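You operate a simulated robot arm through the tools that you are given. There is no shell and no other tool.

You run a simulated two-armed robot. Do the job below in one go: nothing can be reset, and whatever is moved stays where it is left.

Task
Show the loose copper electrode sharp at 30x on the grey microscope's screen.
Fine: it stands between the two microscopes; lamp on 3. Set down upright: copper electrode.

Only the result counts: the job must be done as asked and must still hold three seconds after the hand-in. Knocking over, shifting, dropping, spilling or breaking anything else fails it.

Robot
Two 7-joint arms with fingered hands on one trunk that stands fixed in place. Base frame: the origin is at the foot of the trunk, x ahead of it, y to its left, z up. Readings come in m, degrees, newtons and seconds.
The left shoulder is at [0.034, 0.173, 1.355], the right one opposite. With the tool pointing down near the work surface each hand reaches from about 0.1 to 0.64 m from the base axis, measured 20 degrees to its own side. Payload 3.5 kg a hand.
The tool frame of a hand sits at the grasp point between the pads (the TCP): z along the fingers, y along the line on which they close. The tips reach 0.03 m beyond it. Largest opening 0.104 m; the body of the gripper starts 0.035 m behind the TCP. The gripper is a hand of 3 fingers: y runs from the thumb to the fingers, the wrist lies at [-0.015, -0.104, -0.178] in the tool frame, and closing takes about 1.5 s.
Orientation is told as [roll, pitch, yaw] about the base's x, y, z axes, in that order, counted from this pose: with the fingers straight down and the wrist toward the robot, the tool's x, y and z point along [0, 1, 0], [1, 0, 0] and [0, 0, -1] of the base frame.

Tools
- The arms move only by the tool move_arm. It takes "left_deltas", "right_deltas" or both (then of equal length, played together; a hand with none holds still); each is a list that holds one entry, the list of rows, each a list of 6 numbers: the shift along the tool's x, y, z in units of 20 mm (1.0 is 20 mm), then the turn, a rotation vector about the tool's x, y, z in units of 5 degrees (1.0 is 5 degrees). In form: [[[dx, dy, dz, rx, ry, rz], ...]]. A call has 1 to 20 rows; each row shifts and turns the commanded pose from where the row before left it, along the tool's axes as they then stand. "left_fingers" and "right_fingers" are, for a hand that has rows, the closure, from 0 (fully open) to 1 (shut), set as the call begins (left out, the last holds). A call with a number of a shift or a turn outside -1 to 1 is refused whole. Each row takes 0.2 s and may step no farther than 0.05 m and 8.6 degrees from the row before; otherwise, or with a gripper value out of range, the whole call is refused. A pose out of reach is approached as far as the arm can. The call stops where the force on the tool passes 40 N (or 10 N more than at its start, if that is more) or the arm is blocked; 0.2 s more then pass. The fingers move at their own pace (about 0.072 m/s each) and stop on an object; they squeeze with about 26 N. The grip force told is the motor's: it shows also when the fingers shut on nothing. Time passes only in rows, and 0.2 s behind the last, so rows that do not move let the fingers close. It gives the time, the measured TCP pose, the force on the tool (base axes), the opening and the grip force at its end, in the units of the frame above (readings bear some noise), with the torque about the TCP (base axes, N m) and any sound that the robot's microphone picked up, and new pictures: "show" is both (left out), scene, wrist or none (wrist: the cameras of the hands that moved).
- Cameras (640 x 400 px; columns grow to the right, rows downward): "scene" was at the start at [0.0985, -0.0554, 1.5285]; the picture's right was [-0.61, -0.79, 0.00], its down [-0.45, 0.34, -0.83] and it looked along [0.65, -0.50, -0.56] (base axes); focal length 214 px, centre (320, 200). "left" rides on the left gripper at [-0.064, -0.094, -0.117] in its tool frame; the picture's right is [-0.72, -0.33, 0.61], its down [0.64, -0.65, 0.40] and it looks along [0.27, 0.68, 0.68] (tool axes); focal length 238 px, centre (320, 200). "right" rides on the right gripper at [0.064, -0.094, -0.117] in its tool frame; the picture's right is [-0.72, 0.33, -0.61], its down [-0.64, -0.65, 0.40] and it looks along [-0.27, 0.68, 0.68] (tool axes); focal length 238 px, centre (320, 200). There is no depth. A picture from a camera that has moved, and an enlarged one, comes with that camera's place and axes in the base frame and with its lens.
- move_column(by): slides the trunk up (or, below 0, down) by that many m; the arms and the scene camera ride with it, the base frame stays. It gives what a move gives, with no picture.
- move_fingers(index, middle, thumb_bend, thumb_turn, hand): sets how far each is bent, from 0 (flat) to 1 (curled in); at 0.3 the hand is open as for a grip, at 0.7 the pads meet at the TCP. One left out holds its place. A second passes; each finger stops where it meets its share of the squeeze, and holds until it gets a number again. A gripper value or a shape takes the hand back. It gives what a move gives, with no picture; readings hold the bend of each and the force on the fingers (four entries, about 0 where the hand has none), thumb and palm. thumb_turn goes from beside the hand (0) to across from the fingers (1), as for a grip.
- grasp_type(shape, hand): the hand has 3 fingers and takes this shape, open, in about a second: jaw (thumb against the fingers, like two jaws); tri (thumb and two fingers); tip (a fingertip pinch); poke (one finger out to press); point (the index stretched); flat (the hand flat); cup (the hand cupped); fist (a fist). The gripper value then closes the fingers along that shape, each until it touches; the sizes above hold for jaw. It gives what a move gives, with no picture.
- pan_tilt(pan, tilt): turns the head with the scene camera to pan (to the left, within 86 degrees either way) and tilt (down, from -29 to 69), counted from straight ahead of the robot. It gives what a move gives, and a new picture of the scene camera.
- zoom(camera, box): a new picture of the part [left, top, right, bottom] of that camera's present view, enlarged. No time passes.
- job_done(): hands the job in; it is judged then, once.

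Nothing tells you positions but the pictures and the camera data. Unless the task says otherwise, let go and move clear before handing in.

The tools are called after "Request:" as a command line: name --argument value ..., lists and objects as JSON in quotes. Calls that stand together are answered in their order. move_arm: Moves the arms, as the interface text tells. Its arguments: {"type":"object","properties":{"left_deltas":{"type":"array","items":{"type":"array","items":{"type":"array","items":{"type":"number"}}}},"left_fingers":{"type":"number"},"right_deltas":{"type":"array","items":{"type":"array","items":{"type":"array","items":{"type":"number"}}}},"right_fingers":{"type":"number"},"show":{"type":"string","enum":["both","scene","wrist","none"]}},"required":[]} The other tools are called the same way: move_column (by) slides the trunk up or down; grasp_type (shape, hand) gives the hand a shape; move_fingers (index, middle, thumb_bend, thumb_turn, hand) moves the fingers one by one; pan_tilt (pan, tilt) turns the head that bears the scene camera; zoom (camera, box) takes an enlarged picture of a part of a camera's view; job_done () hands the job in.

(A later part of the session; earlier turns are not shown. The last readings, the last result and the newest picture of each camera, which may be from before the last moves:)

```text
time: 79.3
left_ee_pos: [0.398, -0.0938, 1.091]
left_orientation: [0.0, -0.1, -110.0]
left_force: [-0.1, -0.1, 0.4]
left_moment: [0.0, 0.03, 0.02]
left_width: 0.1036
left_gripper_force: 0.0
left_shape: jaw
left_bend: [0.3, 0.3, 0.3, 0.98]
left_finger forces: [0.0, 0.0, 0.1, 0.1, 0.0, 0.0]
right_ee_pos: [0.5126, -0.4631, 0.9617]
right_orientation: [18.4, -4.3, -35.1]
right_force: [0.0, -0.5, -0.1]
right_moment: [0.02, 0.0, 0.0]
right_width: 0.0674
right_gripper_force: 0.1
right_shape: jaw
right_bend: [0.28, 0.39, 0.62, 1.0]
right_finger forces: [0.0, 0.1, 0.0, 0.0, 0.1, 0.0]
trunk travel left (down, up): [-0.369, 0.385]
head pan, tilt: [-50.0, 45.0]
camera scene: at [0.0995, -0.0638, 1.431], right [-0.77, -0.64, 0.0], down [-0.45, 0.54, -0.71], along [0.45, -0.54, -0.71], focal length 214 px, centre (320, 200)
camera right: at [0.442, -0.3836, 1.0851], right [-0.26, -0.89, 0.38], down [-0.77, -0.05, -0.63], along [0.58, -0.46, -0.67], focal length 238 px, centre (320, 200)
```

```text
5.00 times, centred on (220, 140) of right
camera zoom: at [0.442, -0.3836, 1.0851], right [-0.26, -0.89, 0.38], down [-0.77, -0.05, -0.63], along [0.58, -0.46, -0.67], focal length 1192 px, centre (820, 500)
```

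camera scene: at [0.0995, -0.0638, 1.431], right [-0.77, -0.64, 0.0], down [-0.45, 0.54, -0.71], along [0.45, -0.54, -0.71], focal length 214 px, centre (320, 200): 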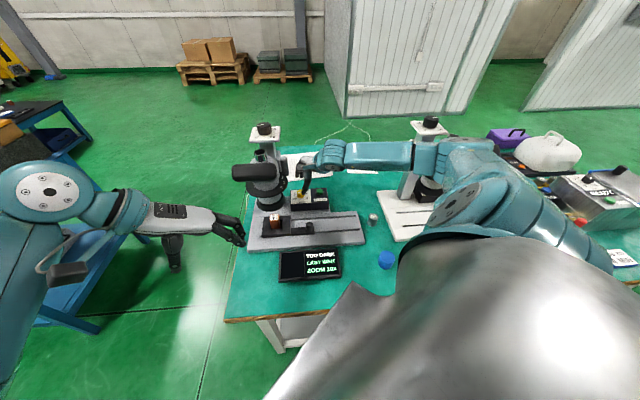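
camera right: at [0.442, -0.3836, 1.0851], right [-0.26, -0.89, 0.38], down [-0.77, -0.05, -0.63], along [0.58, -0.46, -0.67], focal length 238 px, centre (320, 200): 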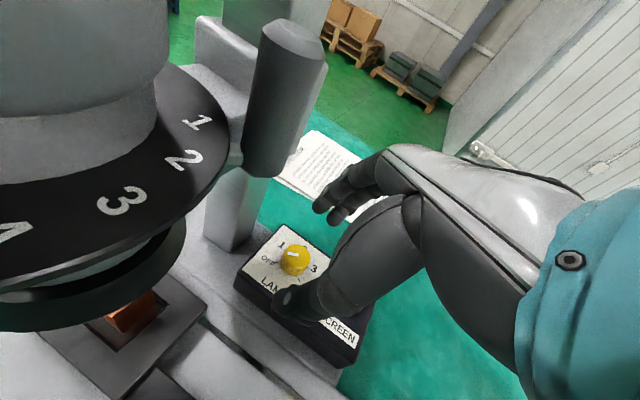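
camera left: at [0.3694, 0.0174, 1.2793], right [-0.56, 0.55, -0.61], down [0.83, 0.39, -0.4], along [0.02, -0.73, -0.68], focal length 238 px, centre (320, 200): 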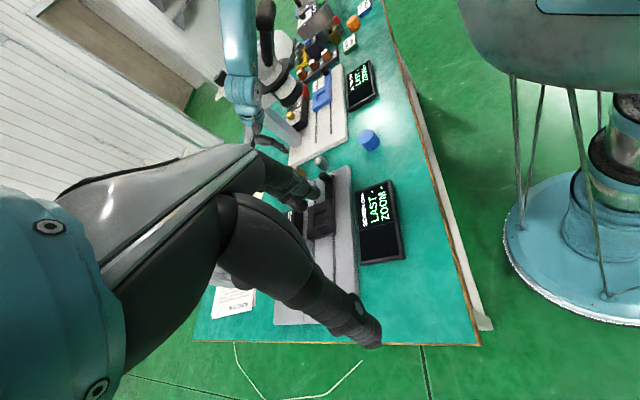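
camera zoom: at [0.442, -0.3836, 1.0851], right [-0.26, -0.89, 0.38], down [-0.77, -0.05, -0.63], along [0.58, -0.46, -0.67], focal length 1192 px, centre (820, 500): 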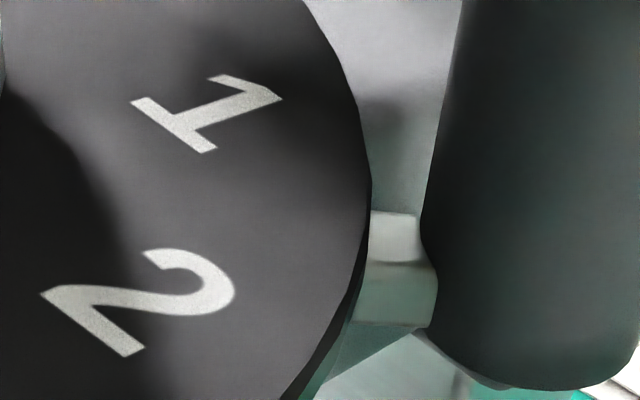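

I now see that the grey post beside the numbered disc is a lever on an arm, sitting between 1 and 2, most likely the focus, while the top dial at 10 matches "ZOOM 10x". First the lamp: its knob is at (0.548, -0.480), so I'll bring the fingers over it.

Request:
move_arm --right_deltas '[[[-0.26, 0.86, 0.82, 0, 0, 0], [-0.26, 0.86, 0.82, 0, 0, 0]]]' --show "wrist"

Request:
zoom --camera "right" --box '[200, 140, 400, 300]'

Request:
zoom --camera "scene" --box '[260, 140, 360, 240]'

```text
time: 79.9
left_ee_pos: [0.3979, -0.0938, 1.0903]
left_orientation: [0.0, 0.0, -110.0]
left_force: [0.0, -0.8, -0.3]
left_moment: [-0.02, 0.01, 0.01]
left_width: 0.1036
left_gripper_force: 0.1
left_shape: jaw
left_bend: [0.3, 0.3, 0.3, 0.98]
left_finger forces: [0.0, 0.0, 0.0, 0.0, 0.0, 0.0]
right_ee_pos: [0.5432, -0.4835, 0.9312]
right_orientation: [18.5, -4.5, -34.9]
right_force: [0.8, -0.9, -0.3]
right_moment: [0.02, 0.0, -0.02]
right_width: 0.0673
right_gripper_force: 0.0
right_shape: jaw
right_bend: [0.28, 0.39, 0.62, 1.0]
right_finger forces: [0.0, 0.0, 0.0, 0.0, 0.0, 0.1]
trunk travel left (down, up): [-0.369, 0.385]
head pan, tilt: [-50.0, 45.0]
camera right: at [0.4724, -0.4042, 1.0538], right [-0.26, -0.89, 0.38], down [-0.77, -0.05, -0.63], along [0.58, -0.46, -0.67], focal length 238 px, centre (320, 200)
```

right: 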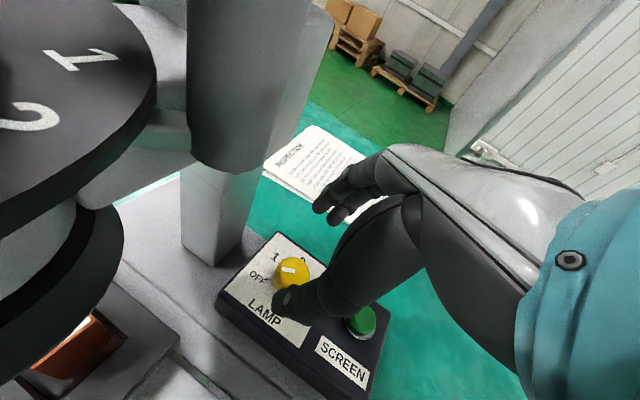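

```text
2.50 times, centred on (300, 220) of right
camera zoom: at [0.4724, -0.4042, 1.0538], right [-0.26, -0.89, 0.38], down [-0.77, -0.05, -0.63], along [0.58, -0.46, -0.67], focal length 596 px, centre (370, 150)
```

zoom: 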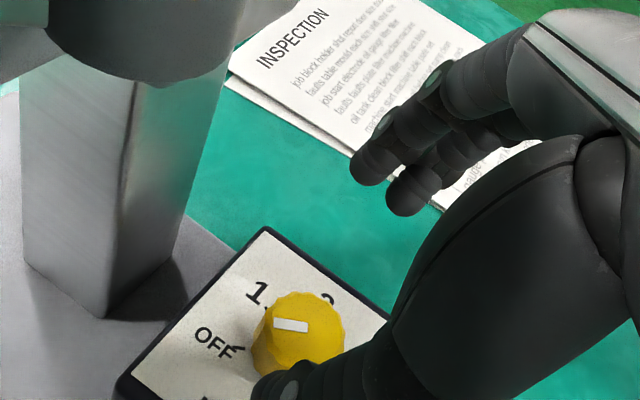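

```text
4.00 times, centred on (310, 190) of scene
camera zoom: at [0.0993, -0.0637, 1.431], right [-0.77, -0.64, 0.0], down [-0.45, 0.54, -0.71], along [0.45, -0.54, -0.71], focal length 858 px, centre (360, 240)
```

zoom: 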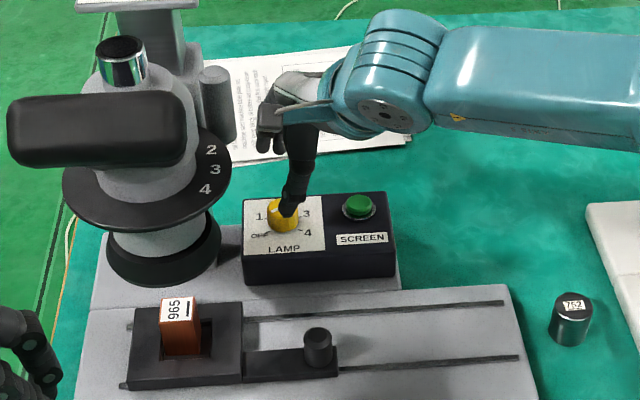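

The wrist camera would come close to the disc and the focus post if I turned clockwise in this pose. I'll back up a little and test whether the hand can lean further away before gripping.

Request:
move_arm --right_deltas '[[[0, 0, -0.8, 0, 0, 0], [0, 0, -0.8, 0, 0, 0], [0, 0, 0, 0, 1, 0], [0, 0, 0, 0, 1, 0], [0, 0, 0, 0, 1, 0]]]' --show "wrist"

```text
time: 81.1
left_ee_pos: [0.3976, -0.0942, 1.0908]
left_orientation: [0.0, 0.0, -110.0]
left_force: [0.3, -0.3, 0.8]
left_moment: [0.04, 0.02, -0.01]
left_width: 0.1033
left_gripper_force: 0.1
left_shape: jaw
left_bend: [0.3, 0.3, 0.3, 0.98]
left_finger forces: [0.0, 0.0, 0.1, 0.1, 0.0, 0.0]
right_ee_pos: [0.5362, -0.4884, 0.9608]
right_orientation: [33.4, -4.3, -35.0]
right_force: [-0.2, -0.5, -0.4]
right_moment: [0.01, 0.0, 0.01]
right_width: 0.0674
right_gripper_force: 0.1
right_shape: jaw
right_bend: [0.28, 0.39, 0.62, 1.0]
right_finger forces: [0.0, 0.1, 0.0, 0.1, 0.0, 0.1]
trunk travel left (down, up): [-0.369, 0.385]
head pan, tilt: [-50.0, 45.0]
camera right: at [0.4444, -0.4391, 1.0857], right [-0.28, -0.95, 0.14], down [-0.67, 0.09, -0.74], along [0.69, -0.3, -0.66], focal length 238 px, centre (320, 200)
```

right: 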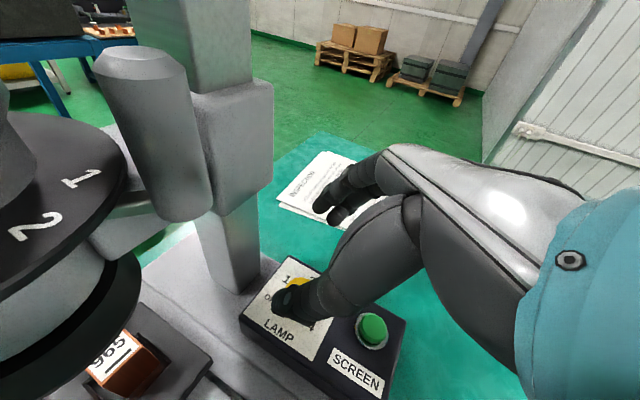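

Request:
move_arm --right_deltas '[[[0, 0, 0, 0.5505, 0, -0.8348], [0, 0, 0, 0.5505, 0, -0.8348], [0, 0, 0, 0.5505, 0, -0.8348], [0, 0, 0, 0.5505, 0, -0.8348]]]' --show "wrist"

```text
time: 82.1
left_ee_pos: [0.3966, -0.0937, 1.092]
left_orientation: [0.0, 0.0, -110.0]
left_force: [-0.3, -0.6, -0.9]
left_moment: [-0.04, -0.01, 0.01]
left_width: 0.1035
left_gripper_force: 0.0
left_shape: jaw
left_bend: [0.3, 0.3, 0.3, 0.98]
left_finger forces: [0.1, 0.0, 0.0, 0.1, 0.1, 0.0]
right_ee_pos: [0.5363, -0.4893, 0.9606]
right_orientation: [32.3, -4.2, -20.0]
right_force: [-0.6, -0.7, -0.3]
right_moment: [-0.01, 0.03, -0.03]
right_width: 0.0673
right_gripper_force: 0.0
right_shape: jaw
right_bend: [0.28, 0.39, 0.62, 1.0]
right_finger forces: [0.0, 0.1, 0.1, 0.0, 0.0, 0.0]
right hand out of reach, approached as far as the arm can: row 4
trunk travel left (down, up): [-0.369, 0.385]
head pan, tilt: [-50.0, 45.0]
camera right: at [0.4359, -0.4618, 1.086], right [-0.02, -0.99, 0.16], down [-0.68, -0.1, -0.73], along [0.74, -0.12, -0.67], focal length 238 px, centre (320, 200)
```

right: 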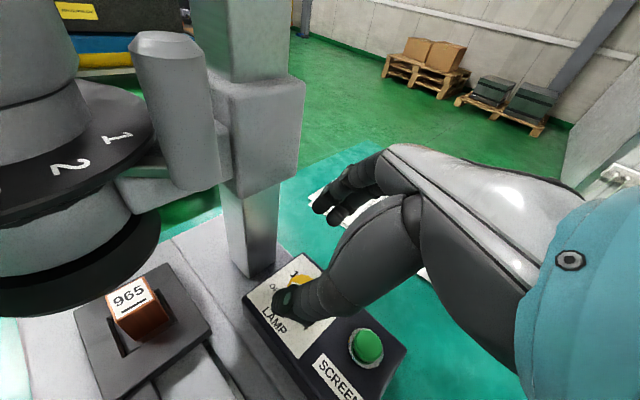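

At this lean the hand can turn between about yaw -18° and -52°, so I'll turn the lamp knob in several short bites. I'll level the closing line and come down over the knob.

Request:
move_arm --right_deltas '[[[0, 0, 0, 1, 0, 0], [-0.552, 0.14, 0.847, 0, 0, 0], [-0.552, 0.14, 0.847, 0, 0, 0], [-0.552, 0.14, 0.847, 0, 0, 0]]]' --show "wrist"

Request:
zoom --camera "right" --box '[200, 180, 400, 340]'

Request:
zoom --camera "scene" --box '[270, 150, 350, 230]'

```text
time: 83.1
left_ee_pos: [0.3988, -0.0938, 1.0909]
left_orientation: [0.0, 0.0, -110.0]
left_force: [-0.3, 0.5, 0.1]
left_moment: [-0.01, -0.01, 0.0]
left_width: 0.1038
left_gripper_force: 0.1
left_shape: jaw
left_bend: [0.3, 0.3, 0.3, 0.98]
left_finger forces: [0.0, 0.0, 0.0, 0.0, 0.0, 0.0]
right_ee_pos: [0.5351, -0.4892, 0.9603]
right_orientation: [32.2, -0.1, -17.2]
right_force: [0.4, -0.1, 0.4]
right_moment: [0.02, 0.0, -0.02]
right_width: 0.0674
right_gripper_force: 0.1
right_shape: jaw
right_bend: [0.28, 0.39, 0.62, 1.0]
right_finger forces: [0.1, 0.0, 0.1, 0.0, 0.1, 0.0]
right hand out of reach, approached as far as the arm can: row 2, 3, 4
trunk travel left (down, up): [-0.369, 0.385]
head pan, tilt: [-50.0, 45.0]
camera right: at [0.4436, -0.4688, 1.0934], right [0.03, -0.99, 0.14], down [-0.72, -0.12, -0.68], along [0.69, -0.08, -0.72], focal length 238 px, centre (320, 200)
```

right: 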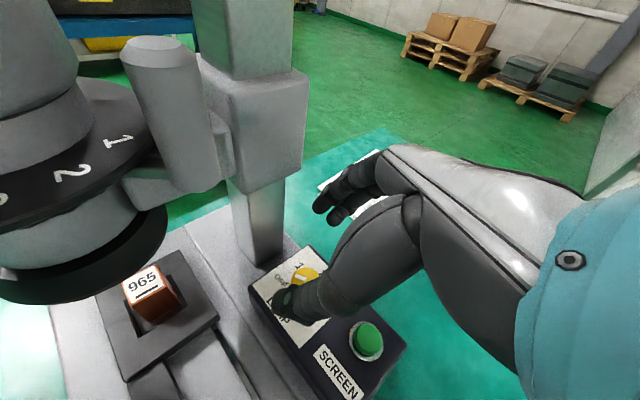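

```text
2.50 times, centred on (300, 260) of right
camera zoom: at [0.4436, -0.4688, 1.0934], right [0.03, -0.99, 0.14], down [-0.72, -0.12, -0.68], along [0.69, -0.08, -0.72], focal length 596 px, centre (370, 50)
```

zoom: 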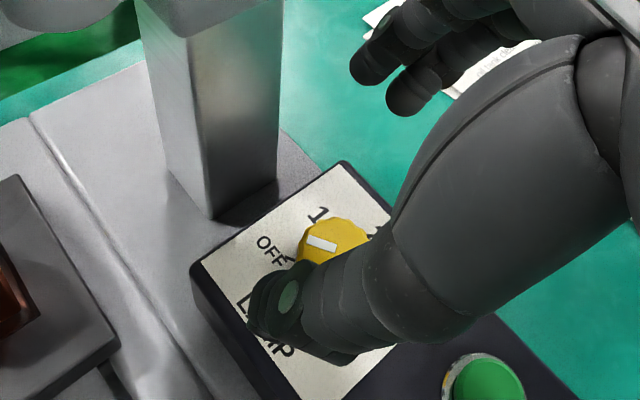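

```text
5.00 times, centred on (310, 190) of scene
camera zoom: at [0.0991, -0.0637, 1.431], right [-0.77, -0.64, 0.0], down [-0.45, 0.54, -0.71], along [0.45, -0.54, -0.71], focal length 1072 px, centre (370, 250)
```

zoom: 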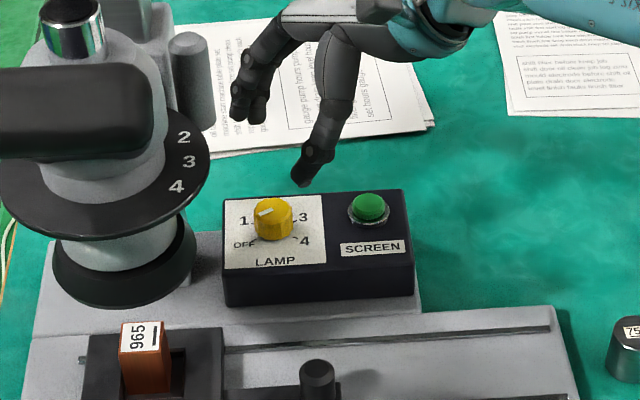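

Request:
pan_tilt --pan -60 --tilt 42

Request:
zoom --camera "scene" --box '[200, 60, 480, 260]'

Request:
zoom --camera "left" --box '[140, 0, 460, 240]'

```text
time: 83.8
left_ee_pos: [0.3976, -0.0934, 1.0906]
left_orientation: [0.0, -0.2, -110.0]
left_force: [0.1, -0.3, 0.1]
left_moment: [-0.02, 0.0, 0.01]
left_width: 0.1037
left_gripper_force: 0.1
left_shape: jaw
left_bend: [0.3, 0.3, 0.3, 0.98]
left_finger forces: [0.0, 0.1, 0.0, 0.0, 0.0, 0.0]
right_ee_pos: [0.5348, -0.4887, 0.9619]
right_orientation: [32.2, 0.0, -17.3]
right_force: [0.5, 0.9, -0.8]
right_moment: [-0.02, -0.01, 0.0]
right_width: 0.0677
right_gripper_force: 0.0
right_shape: jaw
right_bend: [0.28, 0.39, 0.62, 1.0]
right_finger forces: [0.1, 0.0, 0.0, 0.0, 0.1, 0.0]
trunk travel left (down, up): [-0.369, 0.385]
head pan, tilt: [-60.0, 42.0]
camera scene: at [0.0888, -0.0738, 1.4353], right [-0.87, -0.5, 0.0], down [-0.34, 0.58, -0.74], along [0.37, -0.64, -0.67], focal length 214 px, centre (320, 200)
```

scene: 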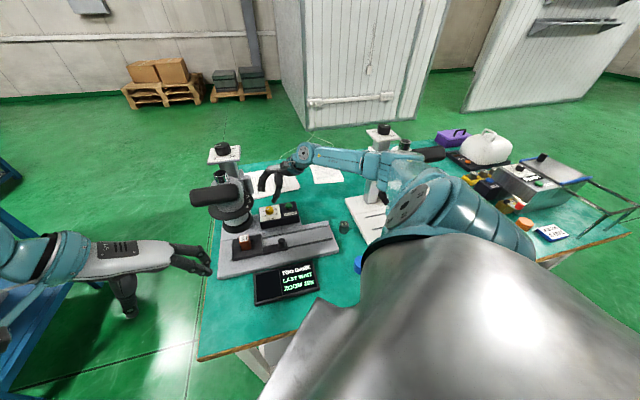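

```text
2.00 times, centred on (340, 160) of scene
camera zoom: at [0.0888, -0.0738, 1.4353], right [-0.87, -0.5, 0.0], down [-0.34, 0.58, -0.74], along [0.37, -0.64, -0.67], focal length 429 px, centre (280, 280)
```

zoom: 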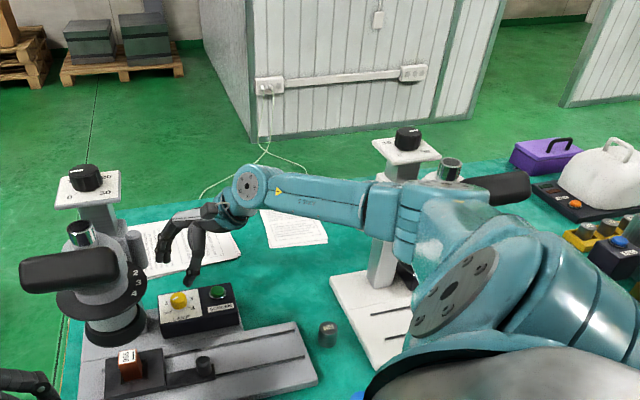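

```text
1.67 times, centred on (300, 120) of left
camera zoom: at [0.369, 0.0173, 1.2085], right [-0.56, 0.55, -0.61], down [0.82, 0.39, -0.4], along [0.02, -0.73, -0.68], focal length 397 px, centre (353, 333)
```

zoom: 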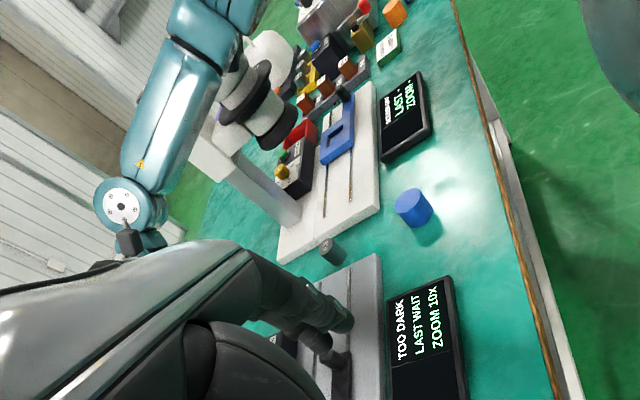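

The elbow is about 10 cm from the white hood in this lean, so I don't want to lower the trunk. I'll try the opposite: raise the trunk 6 cm, which straightens the arm, and see whether the hand can then come down.

Request:
move_column --by 0.06

Request:
move_arm --right_deltas '[[[-0.52, 0.1, 0.85, 0, 0, 0], [-0.52, 0.1, 0.85, 0, 0, 0], [-0.52, 0.1, 0.85, 0, 0, 0]]]' --show "scene"

```text
time: 84.8
left_ee_pos: [0.3973, -0.0936, 1.1509]
left_orientation: [-0.2, 0.0, -110.1]
left_force: [0.7, 0.1, -0.4]
left_moment: [-0.02, 0.01, 0.01]
left_width: 0.1035
left_gripper_force: 0.0
left_shape: jaw
left_bend: [0.3, 0.3, 0.3, 0.98]
left_finger forces: [0.1, 0.1, 0.0, 0.0, 0.0, 0.0]
right_ee_pos: [0.5345, -0.4898, 1.0202]
right_orientation: [32.1, 0.1, -17.6]
right_force: [1.0, 0.3, 0.1]
right_moment: [0.0, -0.03, 0.0]
right_width: 0.0676
right_gripper_force: 0.1
right_shape: jaw
right_bend: [0.28, 0.39, 0.62, 1.0]
right_finger forces: [0.0, 0.0, 0.0, 0.0, 0.0, 0.0]
trunk travel left (down, up): [-0.429, 0.325]
head pan, tilt: [-60.0, 42.0]
```

```text
time: 85.7
left_ee_pos: [0.3975, -0.0938, 1.1512]
left_orientation: [0.0, 0.1, -110.0]
left_force: [-0.2, -0.5, 0.4]
left_moment: [-0.04, 0.01, 0.0]
left_width: 0.1035
left_gripper_force: 0.1
left_shape: jaw
left_bend: [0.3, 0.3, 0.3, 0.98]
left_finger forces: [0.0, 0.0, 0.0, 0.1, 0.0, 0.0]
right_ee_pos: [0.535, -0.489, 1.0212]
right_orientation: [32.1, 0.1, -17.5]
right_force: [0.2, -0.7, 0.1]
right_moment: [0.03, 0.02, 0.01]
right_width: 0.0675
right_gripper_force: 0.1
right_shape: jaw
right_bend: [0.28, 0.39, 0.62, 1.0]
right_finger forces: [0.0, 0.0, 0.0, 0.0, 0.0, 0.0]
right hand out of reach, approached as far as the arm can: row 1, 2, 3
trunk travel left (down, up): [-0.429, 0.325]
head pan, tilt: [-60.0, 42.0]
camera scene: at [0.0742, -0.0738, 1.4958], right [-0.87, -0.5, 0.0], down [-0.33, 0.58, -0.74], along [0.37, -0.64, -0.67], focal length 214 px, centre (320, 200)
```

scene: 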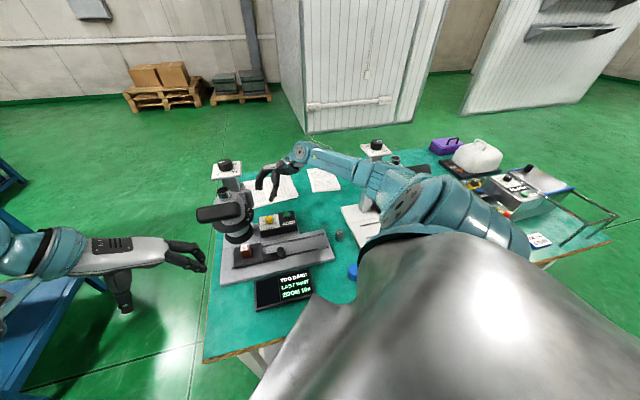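

Request:
move_arm --right_deltas '[[[0, 0, 0, -0.53, 0, 0.848], [0, 0, 0, -0.53, 0, 0.848], [0, 0, 0, -0.53, 0, 0.848], [0, 0, 0, -0.53, 0, 0.848], [0, 0, 0, -0.53, 0, 0.848]]]' --show "none"

Request:
move_arm --right_deltas '[[[-0.5, 0, 0.8, 0, 0, 0], [-0.5, 0, 0.8, 0, 0, 0], [-0.5, 0, 0.8, 0, 0, 0], [-0.5, 0, 0.8, 0, 0, 0]]]'

```text
time: 86.8
left_ee_pos: [0.3961, -0.0936, 1.1513]
left_orientation: [0.0, 0.0, -109.9]
left_force: [0.5, -0.6, 0.5]
left_moment: [-0.01, -0.01, 0.01]
left_width: 0.1036
left_gripper_force: 0.1
left_shape: jaw
left_bend: [0.3, 0.3, 0.3, 0.98]
left_finger forces: [0.0, 0.0, 0.1, 0.0, 0.1, 0.0]
right_ee_pos: [0.5325, -0.4895, 1.021]
right_orientation: [32.0, 0.0, -42.6]
right_force: [-0.4, -0.4, 0.7]
right_moment: [-0.01, 0.01, -0.02]
right_width: 0.0674
right_gripper_force: 0.1
right_shape: jaw
right_bend: [0.28, 0.39, 0.62, 1.0]
right_finger forces: [0.1, 0.0, 0.0, 0.0, 0.1, 0.0]
trunk travel left (down, up): [-0.429, 0.325]
head pan, tilt: [-60.0, 42.0]
```

```text
time: 87.8
left_ee_pos: [0.3966, -0.0927, 1.1516]
left_orientation: [-0.1, 0.0, -109.9]
left_force: [-0.4, -0.4, -0.3]
left_moment: [0.02, -0.03, 0.03]
left_width: 0.1037
left_gripper_force: 0.1
left_shape: jaw
left_bend: [0.3, 0.3, 0.3, 0.98]
left_finger forces: [0.0, 0.0, 0.0, 0.0, 0.0, 0.0]
right_ee_pos: [0.5336, -0.4896, 0.9467]
right_orientation: [32.2, 0.1, -42.5]
right_force: [0.5, -0.8, 0.2]
right_moment: [-0.03, 0.02, -0.02]
right_width: 0.0678
right_gripper_force: 0.1
right_shape: jaw
right_bend: [0.28, 0.39, 0.62, 1.0]
right_finger forces: [0.1, 0.0, 0.0, 0.0, 0.1, 0.0]
trunk travel left (down, up): [-0.429, 0.325]
head pan, tilt: [-60.0, 42.0]
camera scene: at [0.0744, -0.0739, 1.4958], right [-0.87, -0.5, 0.0], down [-0.33, 0.58, -0.74], along [0.37, -0.64, -0.67], focal length 214 px, centre (320, 200)
camera right: at [0.4596, -0.432, 1.078], right [-0.39, -0.91, 0.14], down [-0.7, 0.2, -0.68], along [0.59, -0.36, -0.72], focal length 238 px, centre (320, 200)
```

scene: 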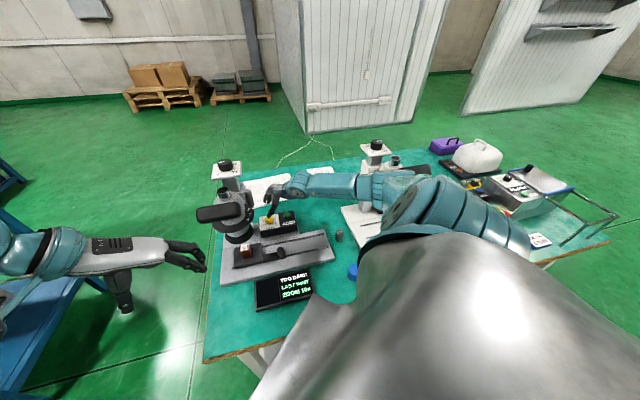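
right: 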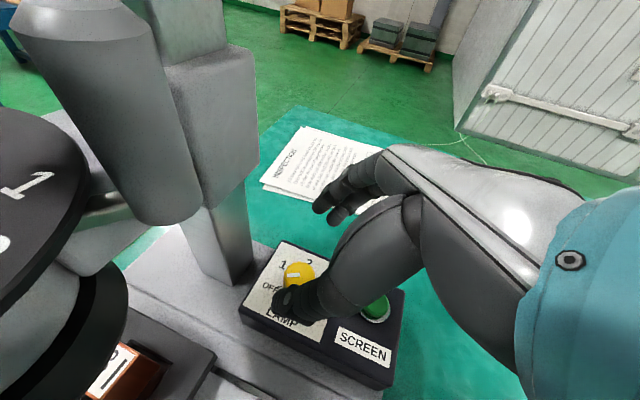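

Request:
move_arm --right_deltas '[[[-0.414, 0.05, 0.739, 0, 0, 0], [-0.414, 0.05, 0.739, 0, 0, 0], [-0.3, 0.05, 0.54, 0, 0, 0]]]' --show "wrist"

Request:
zoom --camera "right" --box '[220, 160, 400, 320]'

Request:
zoom --camera "scene" --box '[230, 180, 330, 260]'

```text
time: 88.7
left_ee_pos: [0.3975, -0.0941, 1.1507]
left_orientation: [-0.1, 0.0, -110.0]
left_force: [-0.3, -0.4, -0.4]
left_moment: [0.01, -0.02, 0.03]
left_width: 0.1035
left_gripper_force: 0.1
left_shape: jaw
left_bend: [0.3, 0.3, 0.3, 0.98]
left_finger forces: [0.0, 0.0, 0.2, 0.0, 0.0, 0.0]
right_ee_pos: [0.5369, -0.4912, 0.8988]
right_orientation: [32.0, 0.1, -42.6]
right_force: [-0.8, 0.3, 0.2]
right_moment: [-0.01, 0.02, 0.0]
right_width: 0.0673
right_gripper_force: 0.1
right_shape: jaw
right_bend: [0.28, 0.39, 0.62, 1.0]
right_finger forces: [0.1, 0.0, 0.1, 0.0, 0.0, 0.1]
trunk travel left (down, up): [-0.429, 0.325]
head pan, tilt: [-60.0, 42.0]
camera right: at [0.4635, -0.4328, 1.0315], right [-0.39, -0.91, 0.14], down [-0.7, 0.2, -0.68], along [0.59, -0.36, -0.72], focal length 238 px, centre (320, 200)
```

right: 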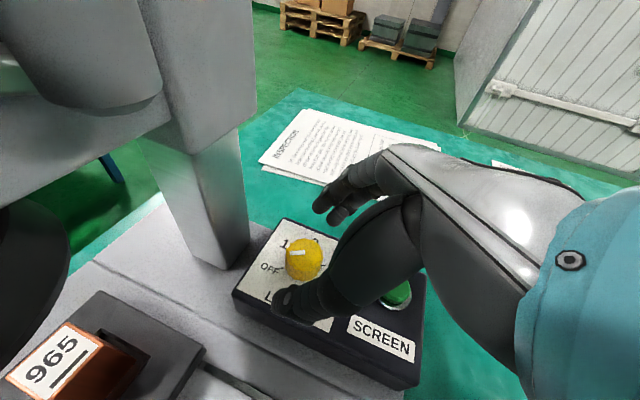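

```text
2.50 times, centred on (310, 240) of right
camera zoom: at [0.4635, -0.4328, 1.0315], right [-0.39, -0.91, 0.14], down [-0.7, 0.2, -0.68], along [0.59, -0.36, -0.72], focal length 596 px, centre (345, 100)
```

zoom: 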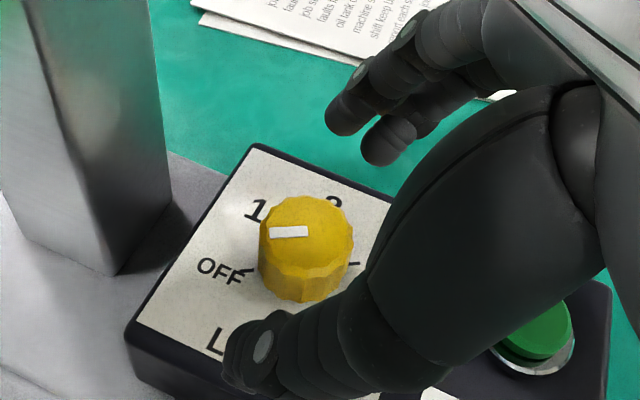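

```text
5.00 times, centred on (280, 220) of scene
camera zoom: at [0.0745, -0.0739, 1.4958], right [-0.87, -0.5, 0.0], down [-0.33, 0.58, -0.74], along [0.37, -0.64, -0.67], focal length 1072 px, centre (520, 100)
```

zoom: 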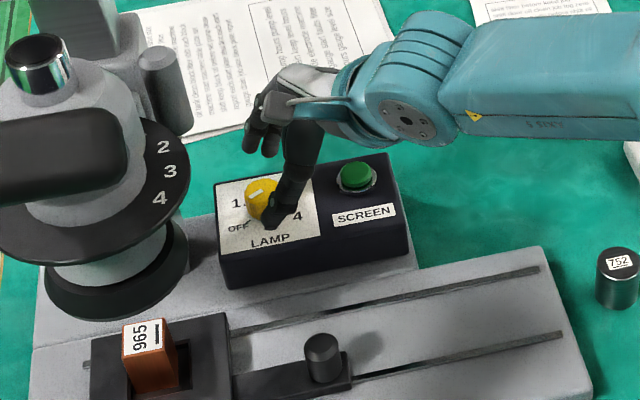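

The fingers straddle the knob at (0.548, -0.481). Before gripping I'll check how far back (counter-clockwise) the hand can turn here, so each bite is as long as possible.

Request:
move_arm --right_deltas '[[[0, 0.057, 0, 0.53, 0, -0.848], [0, 0.057, 0, 0.53, 0, -0.848]]]' --show "none"

Request:
move_arm --right_deltas '[[[0, 0.057, 0, 0.53, 0, -0.848]]]' --show "none"

```text
time: 89.2
left_ee_pos: [0.3975, -0.094, 1.1507]
left_orientation: [0.0, 0.0, -110.0]
left_force: [0.2, 0.3, 0.3]
left_moment: [0.03, 0.04, 0.02]
left_width: 0.1038
left_gripper_force: 0.0
left_shape: jaw
left_bend: [0.3, 0.3, 0.3, 0.98]
left_finger forces: [0.1, 0.0, 0.0, 0.0, 0.0, 0.0]
right_ee_pos: [0.5384, -0.4908, 0.8999]
right_orientation: [32.1, 0.0, -32.6]
right_force: [0.1, 0.7, 0.4]
right_moment: [-0.02, 0.01, -0.01]
right_width: 0.0678
right_gripper_force: 0.1
right_shape: jaw
right_bend: [0.28, 0.39, 0.62, 1.0]
right_finger forces: [0.0, 0.0, 0.1, 0.0, 0.1, 0.0]
trunk travel left (down, up): [-0.429, 0.325]
head pan, tilt: [-60.0, 42.0]
```

```text
time: 89.7
left_ee_pos: [0.3968, -0.0941, 1.151]
left_orientation: [0.0, 0.0, -109.9]
left_force: [-0.6, 0.5, -0.3]
left_moment: [0.01, 0.05, 0.02]
left_width: 0.1036
left_gripper_force: 0.0
left_shape: jaw
left_bend: [0.3, 0.3, 0.3, 0.98]
left_finger forces: [0.0, 0.0, 0.0, 0.0, 0.1, 0.1]
right_ee_pos: [0.5393, -0.4915, 0.8998]
right_orientation: [32.1, 0.1, -30.1]
right_force: [0.3, -0.4, -0.4]
right_moment: [0.04, 0.0, 0.0]
right_width: 0.0675
right_gripper_force: 0.0
right_shape: jaw
right_bend: [0.28, 0.39, 0.62, 1.0]
right_finger forces: [0.0, 0.0, 0.0, 0.0, 0.0, 0.0]
trunk travel left (down, up): [-0.429, 0.325]
head pan, tilt: [-60.0, 42.0]
```

The turning range here is roughly yaw -33° to -57°, so I'll ratchet the knob in about 24° bites. First I'll settle to gripping height at yaw -35°.

Request:
move_arm --right_deltas '[[[0, -0.057, 0, -0.53, 0, 0.848], [-0.27, 0.04, 0.45, 0, 0, 0], [-0.27, 0.04, 0.45, 0, 0, 0]]]' --show "wrist"

Request:
zoom --camera "right" --box '[220, 160, 400, 320]'

```text
time: 90.5
left_ee_pos: [0.3978, -0.0936, 1.149]
left_orientation: [0.0, 0.1, -110.0]
left_force: [-0.2, -0.6, 0.7]
left_moment: [0.0, 0.0, 0.02]
left_width: 0.1035
left_gripper_force: 0.1
left_shape: jaw
left_bend: [0.3, 0.3, 0.3, 0.98]
left_finger forces: [0.0, 0.1, 0.0, 0.1, 0.0, 0.0]
right_ee_pos: [0.541, -0.4912, 0.8783]
right_orientation: [32.0, 0.1, -32.7]
right_force: [0.7, -0.2, 0.2]
right_moment: [-0.01, -0.02, 0.01]
right_width: 0.0676
right_gripper_force: 0.0
right_shape: jaw
right_bend: [0.28, 0.39, 0.62, 1.0]
right_finger forces: [0.1, 0.1, 0.0, 0.1, 0.0, 0.0]
trunk travel left (down, up): [-0.429, 0.325]
head pan, tilt: [-60.0, 42.0]
camera right: at [0.4576, -0.4474, 1.0105], right [-0.23, -0.96, 0.14], down [-0.73, 0.08, -0.68], along [0.65, -0.26, -0.72], focal length 238 px, centre (320, 200)
```

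right: 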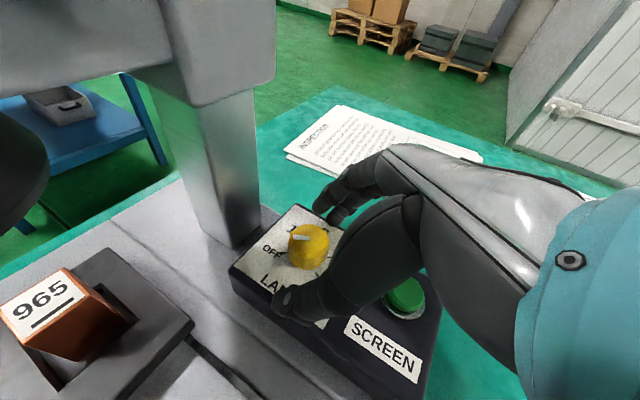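

```text
2.50 times, centred on (310, 240) of right
camera zoom: at [0.4576, -0.4474, 1.0105], right [-0.23, -0.96, 0.14], down [-0.73, 0.08, -0.68], along [0.65, -0.26, -0.72], focal length 596 px, centre (345, 100)
```

zoom: 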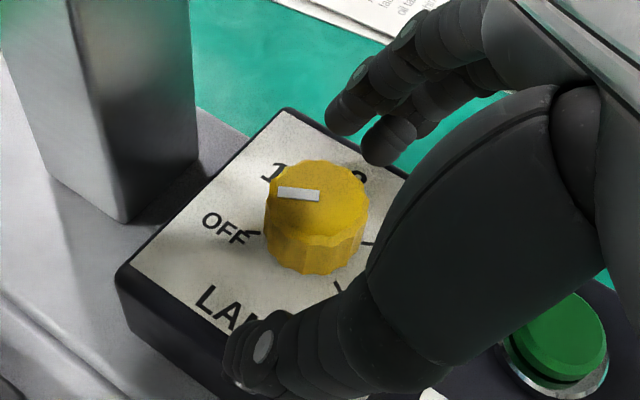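

Gripping the lamp knob and turning the first 20° clockwise.

Request:
move_arm --right_deltas '[[[0, 0, 0, 0, 0, 0], [0, 0, 0, 0, 0, 0], [0, 0, 0, 0, 0, 0], [0, 0, 0, 0, 0, 0], [0, -0.057, 0, -0.53, 0, 0.848], [0, -0.057, 0, -0.53, 0, 0.848], [0, -0.057, 0, -0.53, 0, 0.848], [0, -0.057, 0, -0.53, 0, 0.848]]]' --right_fingers 1.0 --show "wrist"

Request:
zoom --camera "right" --box '[220, 160, 400, 320]'

Request:
zoom --camera "scene" --box '[220, 180, 340, 310]'

```text
time: 92.2
left_ee_pos: [0.3986, -0.0936, 1.1504]
left_orientation: [-0.1, 0.0, -109.9]
left_force: [-0.1, -0.1, 0.0]
left_moment: [0.0, 0.0, 0.01]
left_width: 0.1036
left_gripper_force: 0.0
left_shape: jaw
left_bend: [0.3, 0.3, 0.3, 0.98]
left_finger forces: [0.0, 0.1, 0.0, 0.0, 0.0, 0.0]
right_ee_pos: [0.5378, -0.4879, 0.8776]
right_orientation: [32.3, 0.1, -52.6]
right_force: [3.6, 4.3, -2.7]
right_moment: [0.04, -0.05, 0.06]
right_width: 0.0232
right_gripper_force: 25.6
right_shape: jaw
right_bend: [0.74, 0.56, 0.74, 1.0]
right_finger forces: [15.2, 7.0, 0.0, 0.0, 23.3, 0.0]
trunk travel left (down, up): [-0.429, 0.325]
head pan, tilt: [-60.0, 42.0]
camera right: at [0.4748, -0.4183, 1.0106], right [-0.55, -0.83, 0.14], down [-0.66, 0.32, -0.68], along [0.52, -0.46, -0.72], focal length 238 px, centre (320, 200)
```

right: 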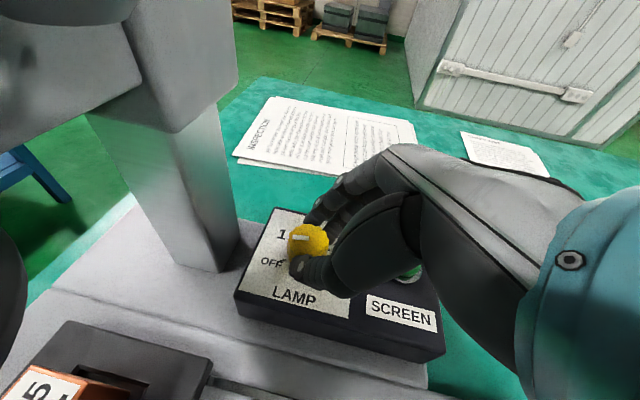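

```text
2.50 times, centred on (310, 240) of right
camera zoom: at [0.4748, -0.4183, 1.0106], right [-0.55, -0.83, 0.14], down [-0.66, 0.32, -0.68], along [0.52, -0.46, -0.72], focal length 596 px, centre (345, 100)
```

zoom: 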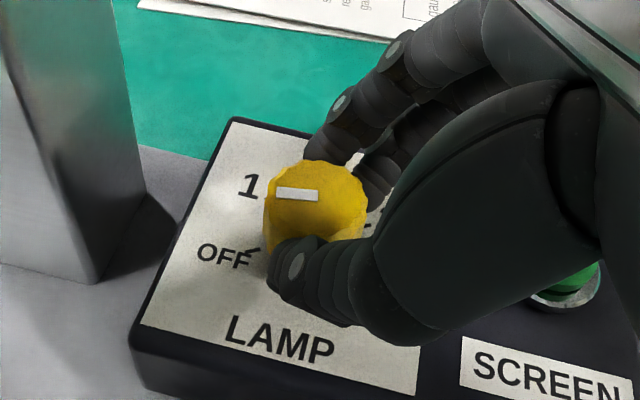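

```text
3.08 times, centred on (280, 245) of scene
camera zoom: at [0.0751, -0.0735, 1.4957], right [-0.87, -0.5, 0.0], down [-0.34, 0.58, -0.74], along [0.37, -0.64, -0.67], focal length 660 px, centre (443, 62)
```

zoom: 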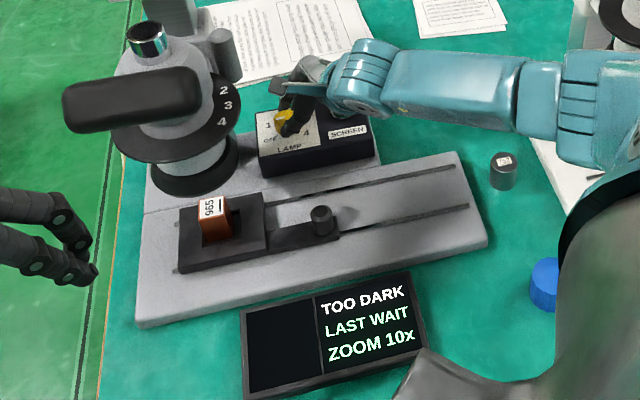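

The knob turned with the hand. I'll open, swing back, and repeat.

Request:
move_arm --right_deltas '[[[0, 0, 0, 0, 0, 0], [0, 0, 0, 0, 0, 0], [0, 0.057, 0, 0.53, 0, -0.848], [0, 0.057, 0, 0.53, 0, -0.848], [0, 0.057, 0, 0.53, 0, -0.848], [0, 0.057, 0, 0.53, 0, -0.848]]]' --right_fingers 0.45 --show "none"

Request:
move_arm --right_deltas '[[[0, 0, 0, 0, 0, 0], [0, 0, 0, 0, 0, 0], [0, 0, 0, 0, 0, 0], [0, -0.057, 0, -0.53, 0, 0.848], [0, -0.057, 0, -0.53, 0, 0.848], [0, -0.057, 0, -0.53, 0, 0.848], [0, -0.057, 0, -0.53, 0, 0.848], [0, -0.028, 0, -0.265, 0, 0.424]]]' --right_fingers 1.0 --show "wrist"

Request:
zoom --camera "right" --box '[220, 160, 400, 320]'

```text
time: 93.7
left_ee_pos: [0.3963, -0.0942, 1.1512]
left_orientation: [-0.1, 0.1, -110.0]
left_force: [0.2, 0.8, 0.3]
left_moment: [-0.03, -0.01, -0.01]
left_width: 0.1037
left_gripper_force: 0.1
left_shape: jaw
left_bend: [0.3, 0.3, 0.3, 0.98]
left_finger forces: [0.1, 0.0, 0.0, 0.1, 0.0, 0.0]
right_ee_pos: [0.5382, -0.4901, 0.8778]
right_orientation: [31.9, 0.2, -32.6]
right_force: [0.9, 0.9, 0.4]
right_moment: [0.0, 0.02, 0.0]
right_width: 0.0572
right_gripper_force: 0.0
right_shape: jaw
right_bend: [0.74, 0.42, 0.67, 1.0]
right_finger forces: [0.0, 0.0, 0.1, 0.1, 0.0, 0.0]
trunk travel left (down, up): [-0.429, 0.325]
head pan, tilt: [-60.0, 42.0]
```

```text
time: 95.5
left_ee_pos: [0.3979, -0.0923, 1.151]
left_orientation: [0.0, 0.0, -110.0]
left_force: [0.8, 0.3, 0.0]
left_moment: [-0.01, -0.02, 0.0]
left_width: 0.1037
left_gripper_force: 0.1
left_shape: jaw
left_bend: [0.3, 0.3, 0.3, 0.98]
left_finger forces: [0.1, 0.0, 0.0, 0.0, 0.0, 0.0]
right_ee_pos: [0.5358, -0.4867, 0.8783]
right_orientation: [32.2, 0.0, -55.2]
right_force: [1.9, 5.6, -1.0]
right_moment: [0.08, 0.0, 0.09]
right_width: 0.0225
right_gripper_force: 26.0
right_shape: jaw
right_bend: [0.74, 0.56, 0.74, 1.0]
right_finger forces: [14.6, 6.8, 0.0, 0.1, 24.9, 0.0]
trunk travel left (down, up): [-0.429, 0.325]
head pan, tilt: [-60.0, 42.0]
camera right: at [0.4768, -0.4152, 1.0106], right [-0.58, -0.8, 0.14], down [-0.64, 0.35, -0.68], along [0.5, -0.48, -0.72], focal length 238 px, centre (320, 200)
```

right: 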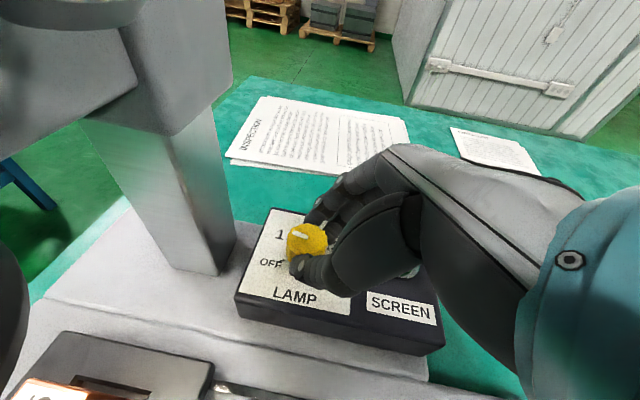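

```text
2.50 times, centred on (310, 240) of right
camera zoom: at [0.4768, -0.4152, 1.0106], right [-0.58, -0.8, 0.14], down [-0.64, 0.35, -0.68], along [0.5, -0.48, -0.72], focal length 596 px, centre (345, 100)
```

zoom: 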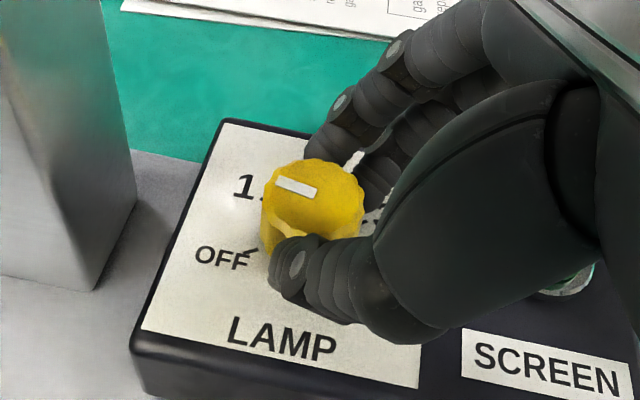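

The pointer has moved most of the way to 1. I'll run two more bites and check.

Request:
move_arm --right_deltas '[[[0, 0, 0, 0, 0, 0], [0, 0, 0, 0, 0, 0], [0, 0.057, 0, 0.53, 0, -0.848], [0, 0.057, 0, 0.53, 0, -0.848], [0, 0.057, 0, 0.53, 0, -0.848], [0, 0.057, 0, 0.53, 0, -0.848], [0, 0.028, 0, 0.265, 0, -0.424]]]' --right_fingers 0.45 --show "none"

Request:
move_arm --right_deltas '[[[0, 0, 0, 0, 0, 0], [0, 0, 0, 0, 0, 0], [0, 0, 0, 0, 0, 0], [0, -0.057, 0, -0.53, 0, 0.848], [0, -0.057, 0, -0.53, 0, 0.848], [0, -0.057, 0, -0.53, 0, 0.848], [0, -0.057, 0, -0.53, 0, 0.848], [0, -0.028, 0, -0.265, 0, 0.424]]]' --right_fingers 1.0 --show "none"

Request:
zoom --camera "right" --box '[220, 160, 400, 320]'

Request:
zoom --camera "scene" --box '[220, 180, 340, 310]'

```text
time: 97.0
left_ee_pos: [0.3968, -0.0938, 1.151]
left_orientation: [0.0, 0.0, -110.0]
left_force: [-0.3, -0.9, -0.2]
left_moment: [-0.02, -0.01, 0.0]
left_width: 0.1036
left_gripper_force: 0.1
left_shape: jaw
left_bend: [0.3, 0.3, 0.3, 0.98]
left_finger forces: [0.0, 0.0, 0.0, 0.1, 0.0, 0.0]
right_ee_pos: [0.545, -0.4865, 0.8797]
right_orientation: [31.6, 0.0, -34.7]
right_force: [-0.1, -0.1, 0.2]
right_moment: [-0.01, 0.02, 0.0]
right_width: 0.0569
right_gripper_force: 0.1
right_shape: jaw
right_bend: [0.74, 0.43, 0.67, 1.0]
right_finger forces: [0.1, 0.0, 0.1, 0.0, 0.1, 0.0]
right hand out of reach, approached as far as the arm can: row 7
trunk travel left (down, up): [-0.429, 0.325]
head pan, tilt: [-60.0, 42.0]
```

```text
time: 98.8
left_ee_pos: [0.399, -0.0941, 1.1511]
left_orientation: [-0.1, 0.0, -109.9]
left_force: [-0.3, 0.3, 0.6]
left_moment: [0.01, -0.02, 0.01]
left_width: 0.1037
left_gripper_force: 0.0
left_shape: jaw
left_bend: [0.3, 0.3, 0.3, 0.98]
left_finger forces: [0.0, 0.0, 0.0, 0.0, 0.0, 0.0]
right_ee_pos: [0.5429, -0.4827, 0.881]
right_orientation: [32.1, 0.0, -55.3]
right_force: [11.5, -0.3, -2.9]
right_moment: [-0.1, -0.25, -0.03]
right_width: 0.0219
right_gripper_force: 26.2
right_shape: jaw
right_bend: [0.73, 0.54, 0.75, 1.0]
right_finger forces: [18.0, 10.7, 0.1, 0.0, 21.0, 0.0]
trunk travel left (down, up): [-0.429, 0.325]
head pan, tilt: [-60.0, 42.0]
```

```text
2.50 times, centred on (310, 240) of right
camera zoom: at [0.4835, -0.4108, 1.0131], right [-0.58, -0.8, 0.14], down [-0.64, 0.35, -0.68], along [0.5, -0.48, -0.72], focal length 596 px, centre (345, 100)
```

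zoom: 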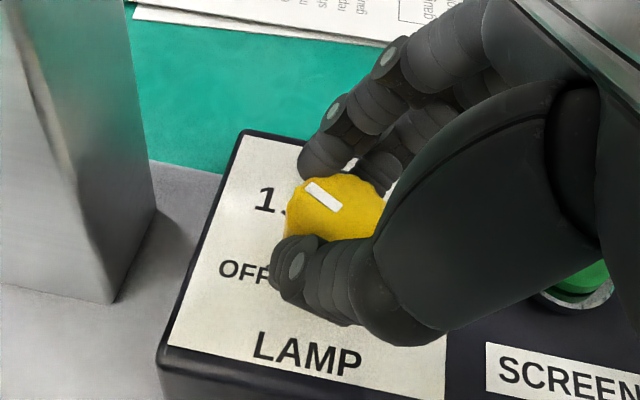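

```text
3.08 times, centred on (280, 245) of scene
camera zoom: at [0.0761, -0.074, 1.4957], right [-0.87, -0.5, 0.0], down [-0.34, 0.58, -0.74], along [0.37, -0.64, -0.67], focal length 660 px, centre (443, 62)
```

zoom: 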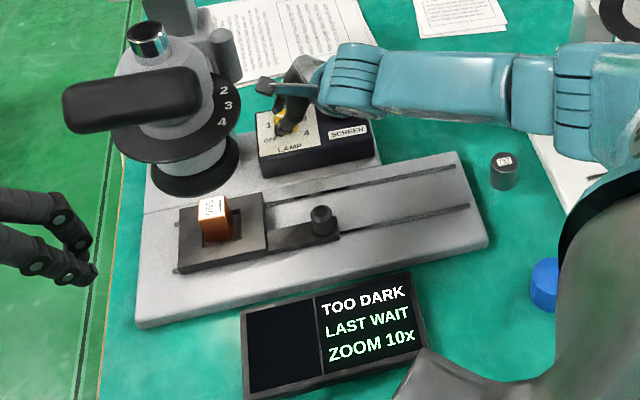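

Request:
zoom --camera "scene" --box '[240, 220, 290, 270]'

Request:
zoom --camera "scene" --box '[240, 170, 310, 230]'

```text
8.00 times, centred on (265, 245) of scene
camera zoom: at [0.0761, -0.074, 1.4957], right [-0.87, -0.5, 0.0], down [-0.34, 0.58, -0.74], along [0.37, -0.64, -0.67], focal length 1716 px, centre (760, -160)
```

zoom: 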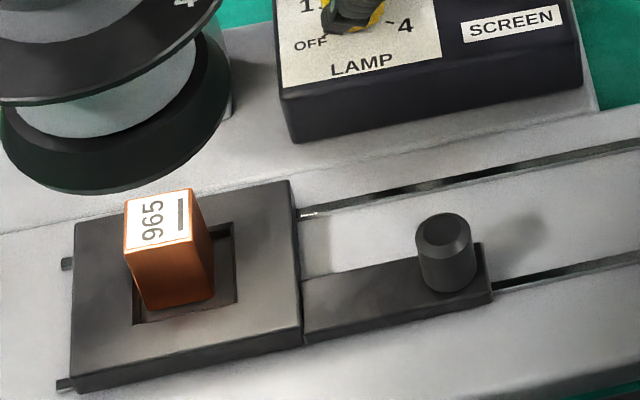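

```text
6.67 times, centred on (275, 200) of scene
camera zoom: at [0.0761, -0.074, 1.4957], right [-0.87, -0.5, 0.0], down [-0.34, 0.58, -0.74], along [0.37, -0.64, -0.67], focal length 1430 px, centre (620, 200)
```

zoom: 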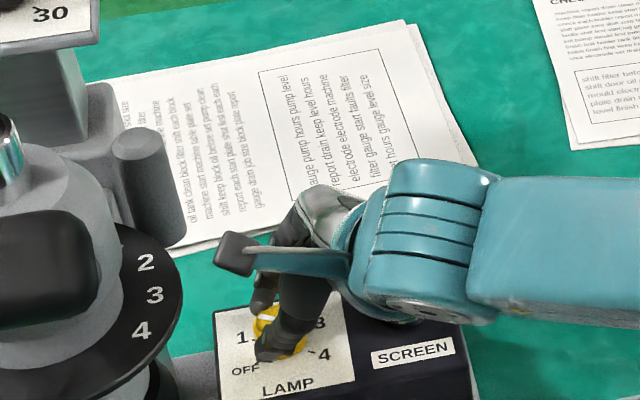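

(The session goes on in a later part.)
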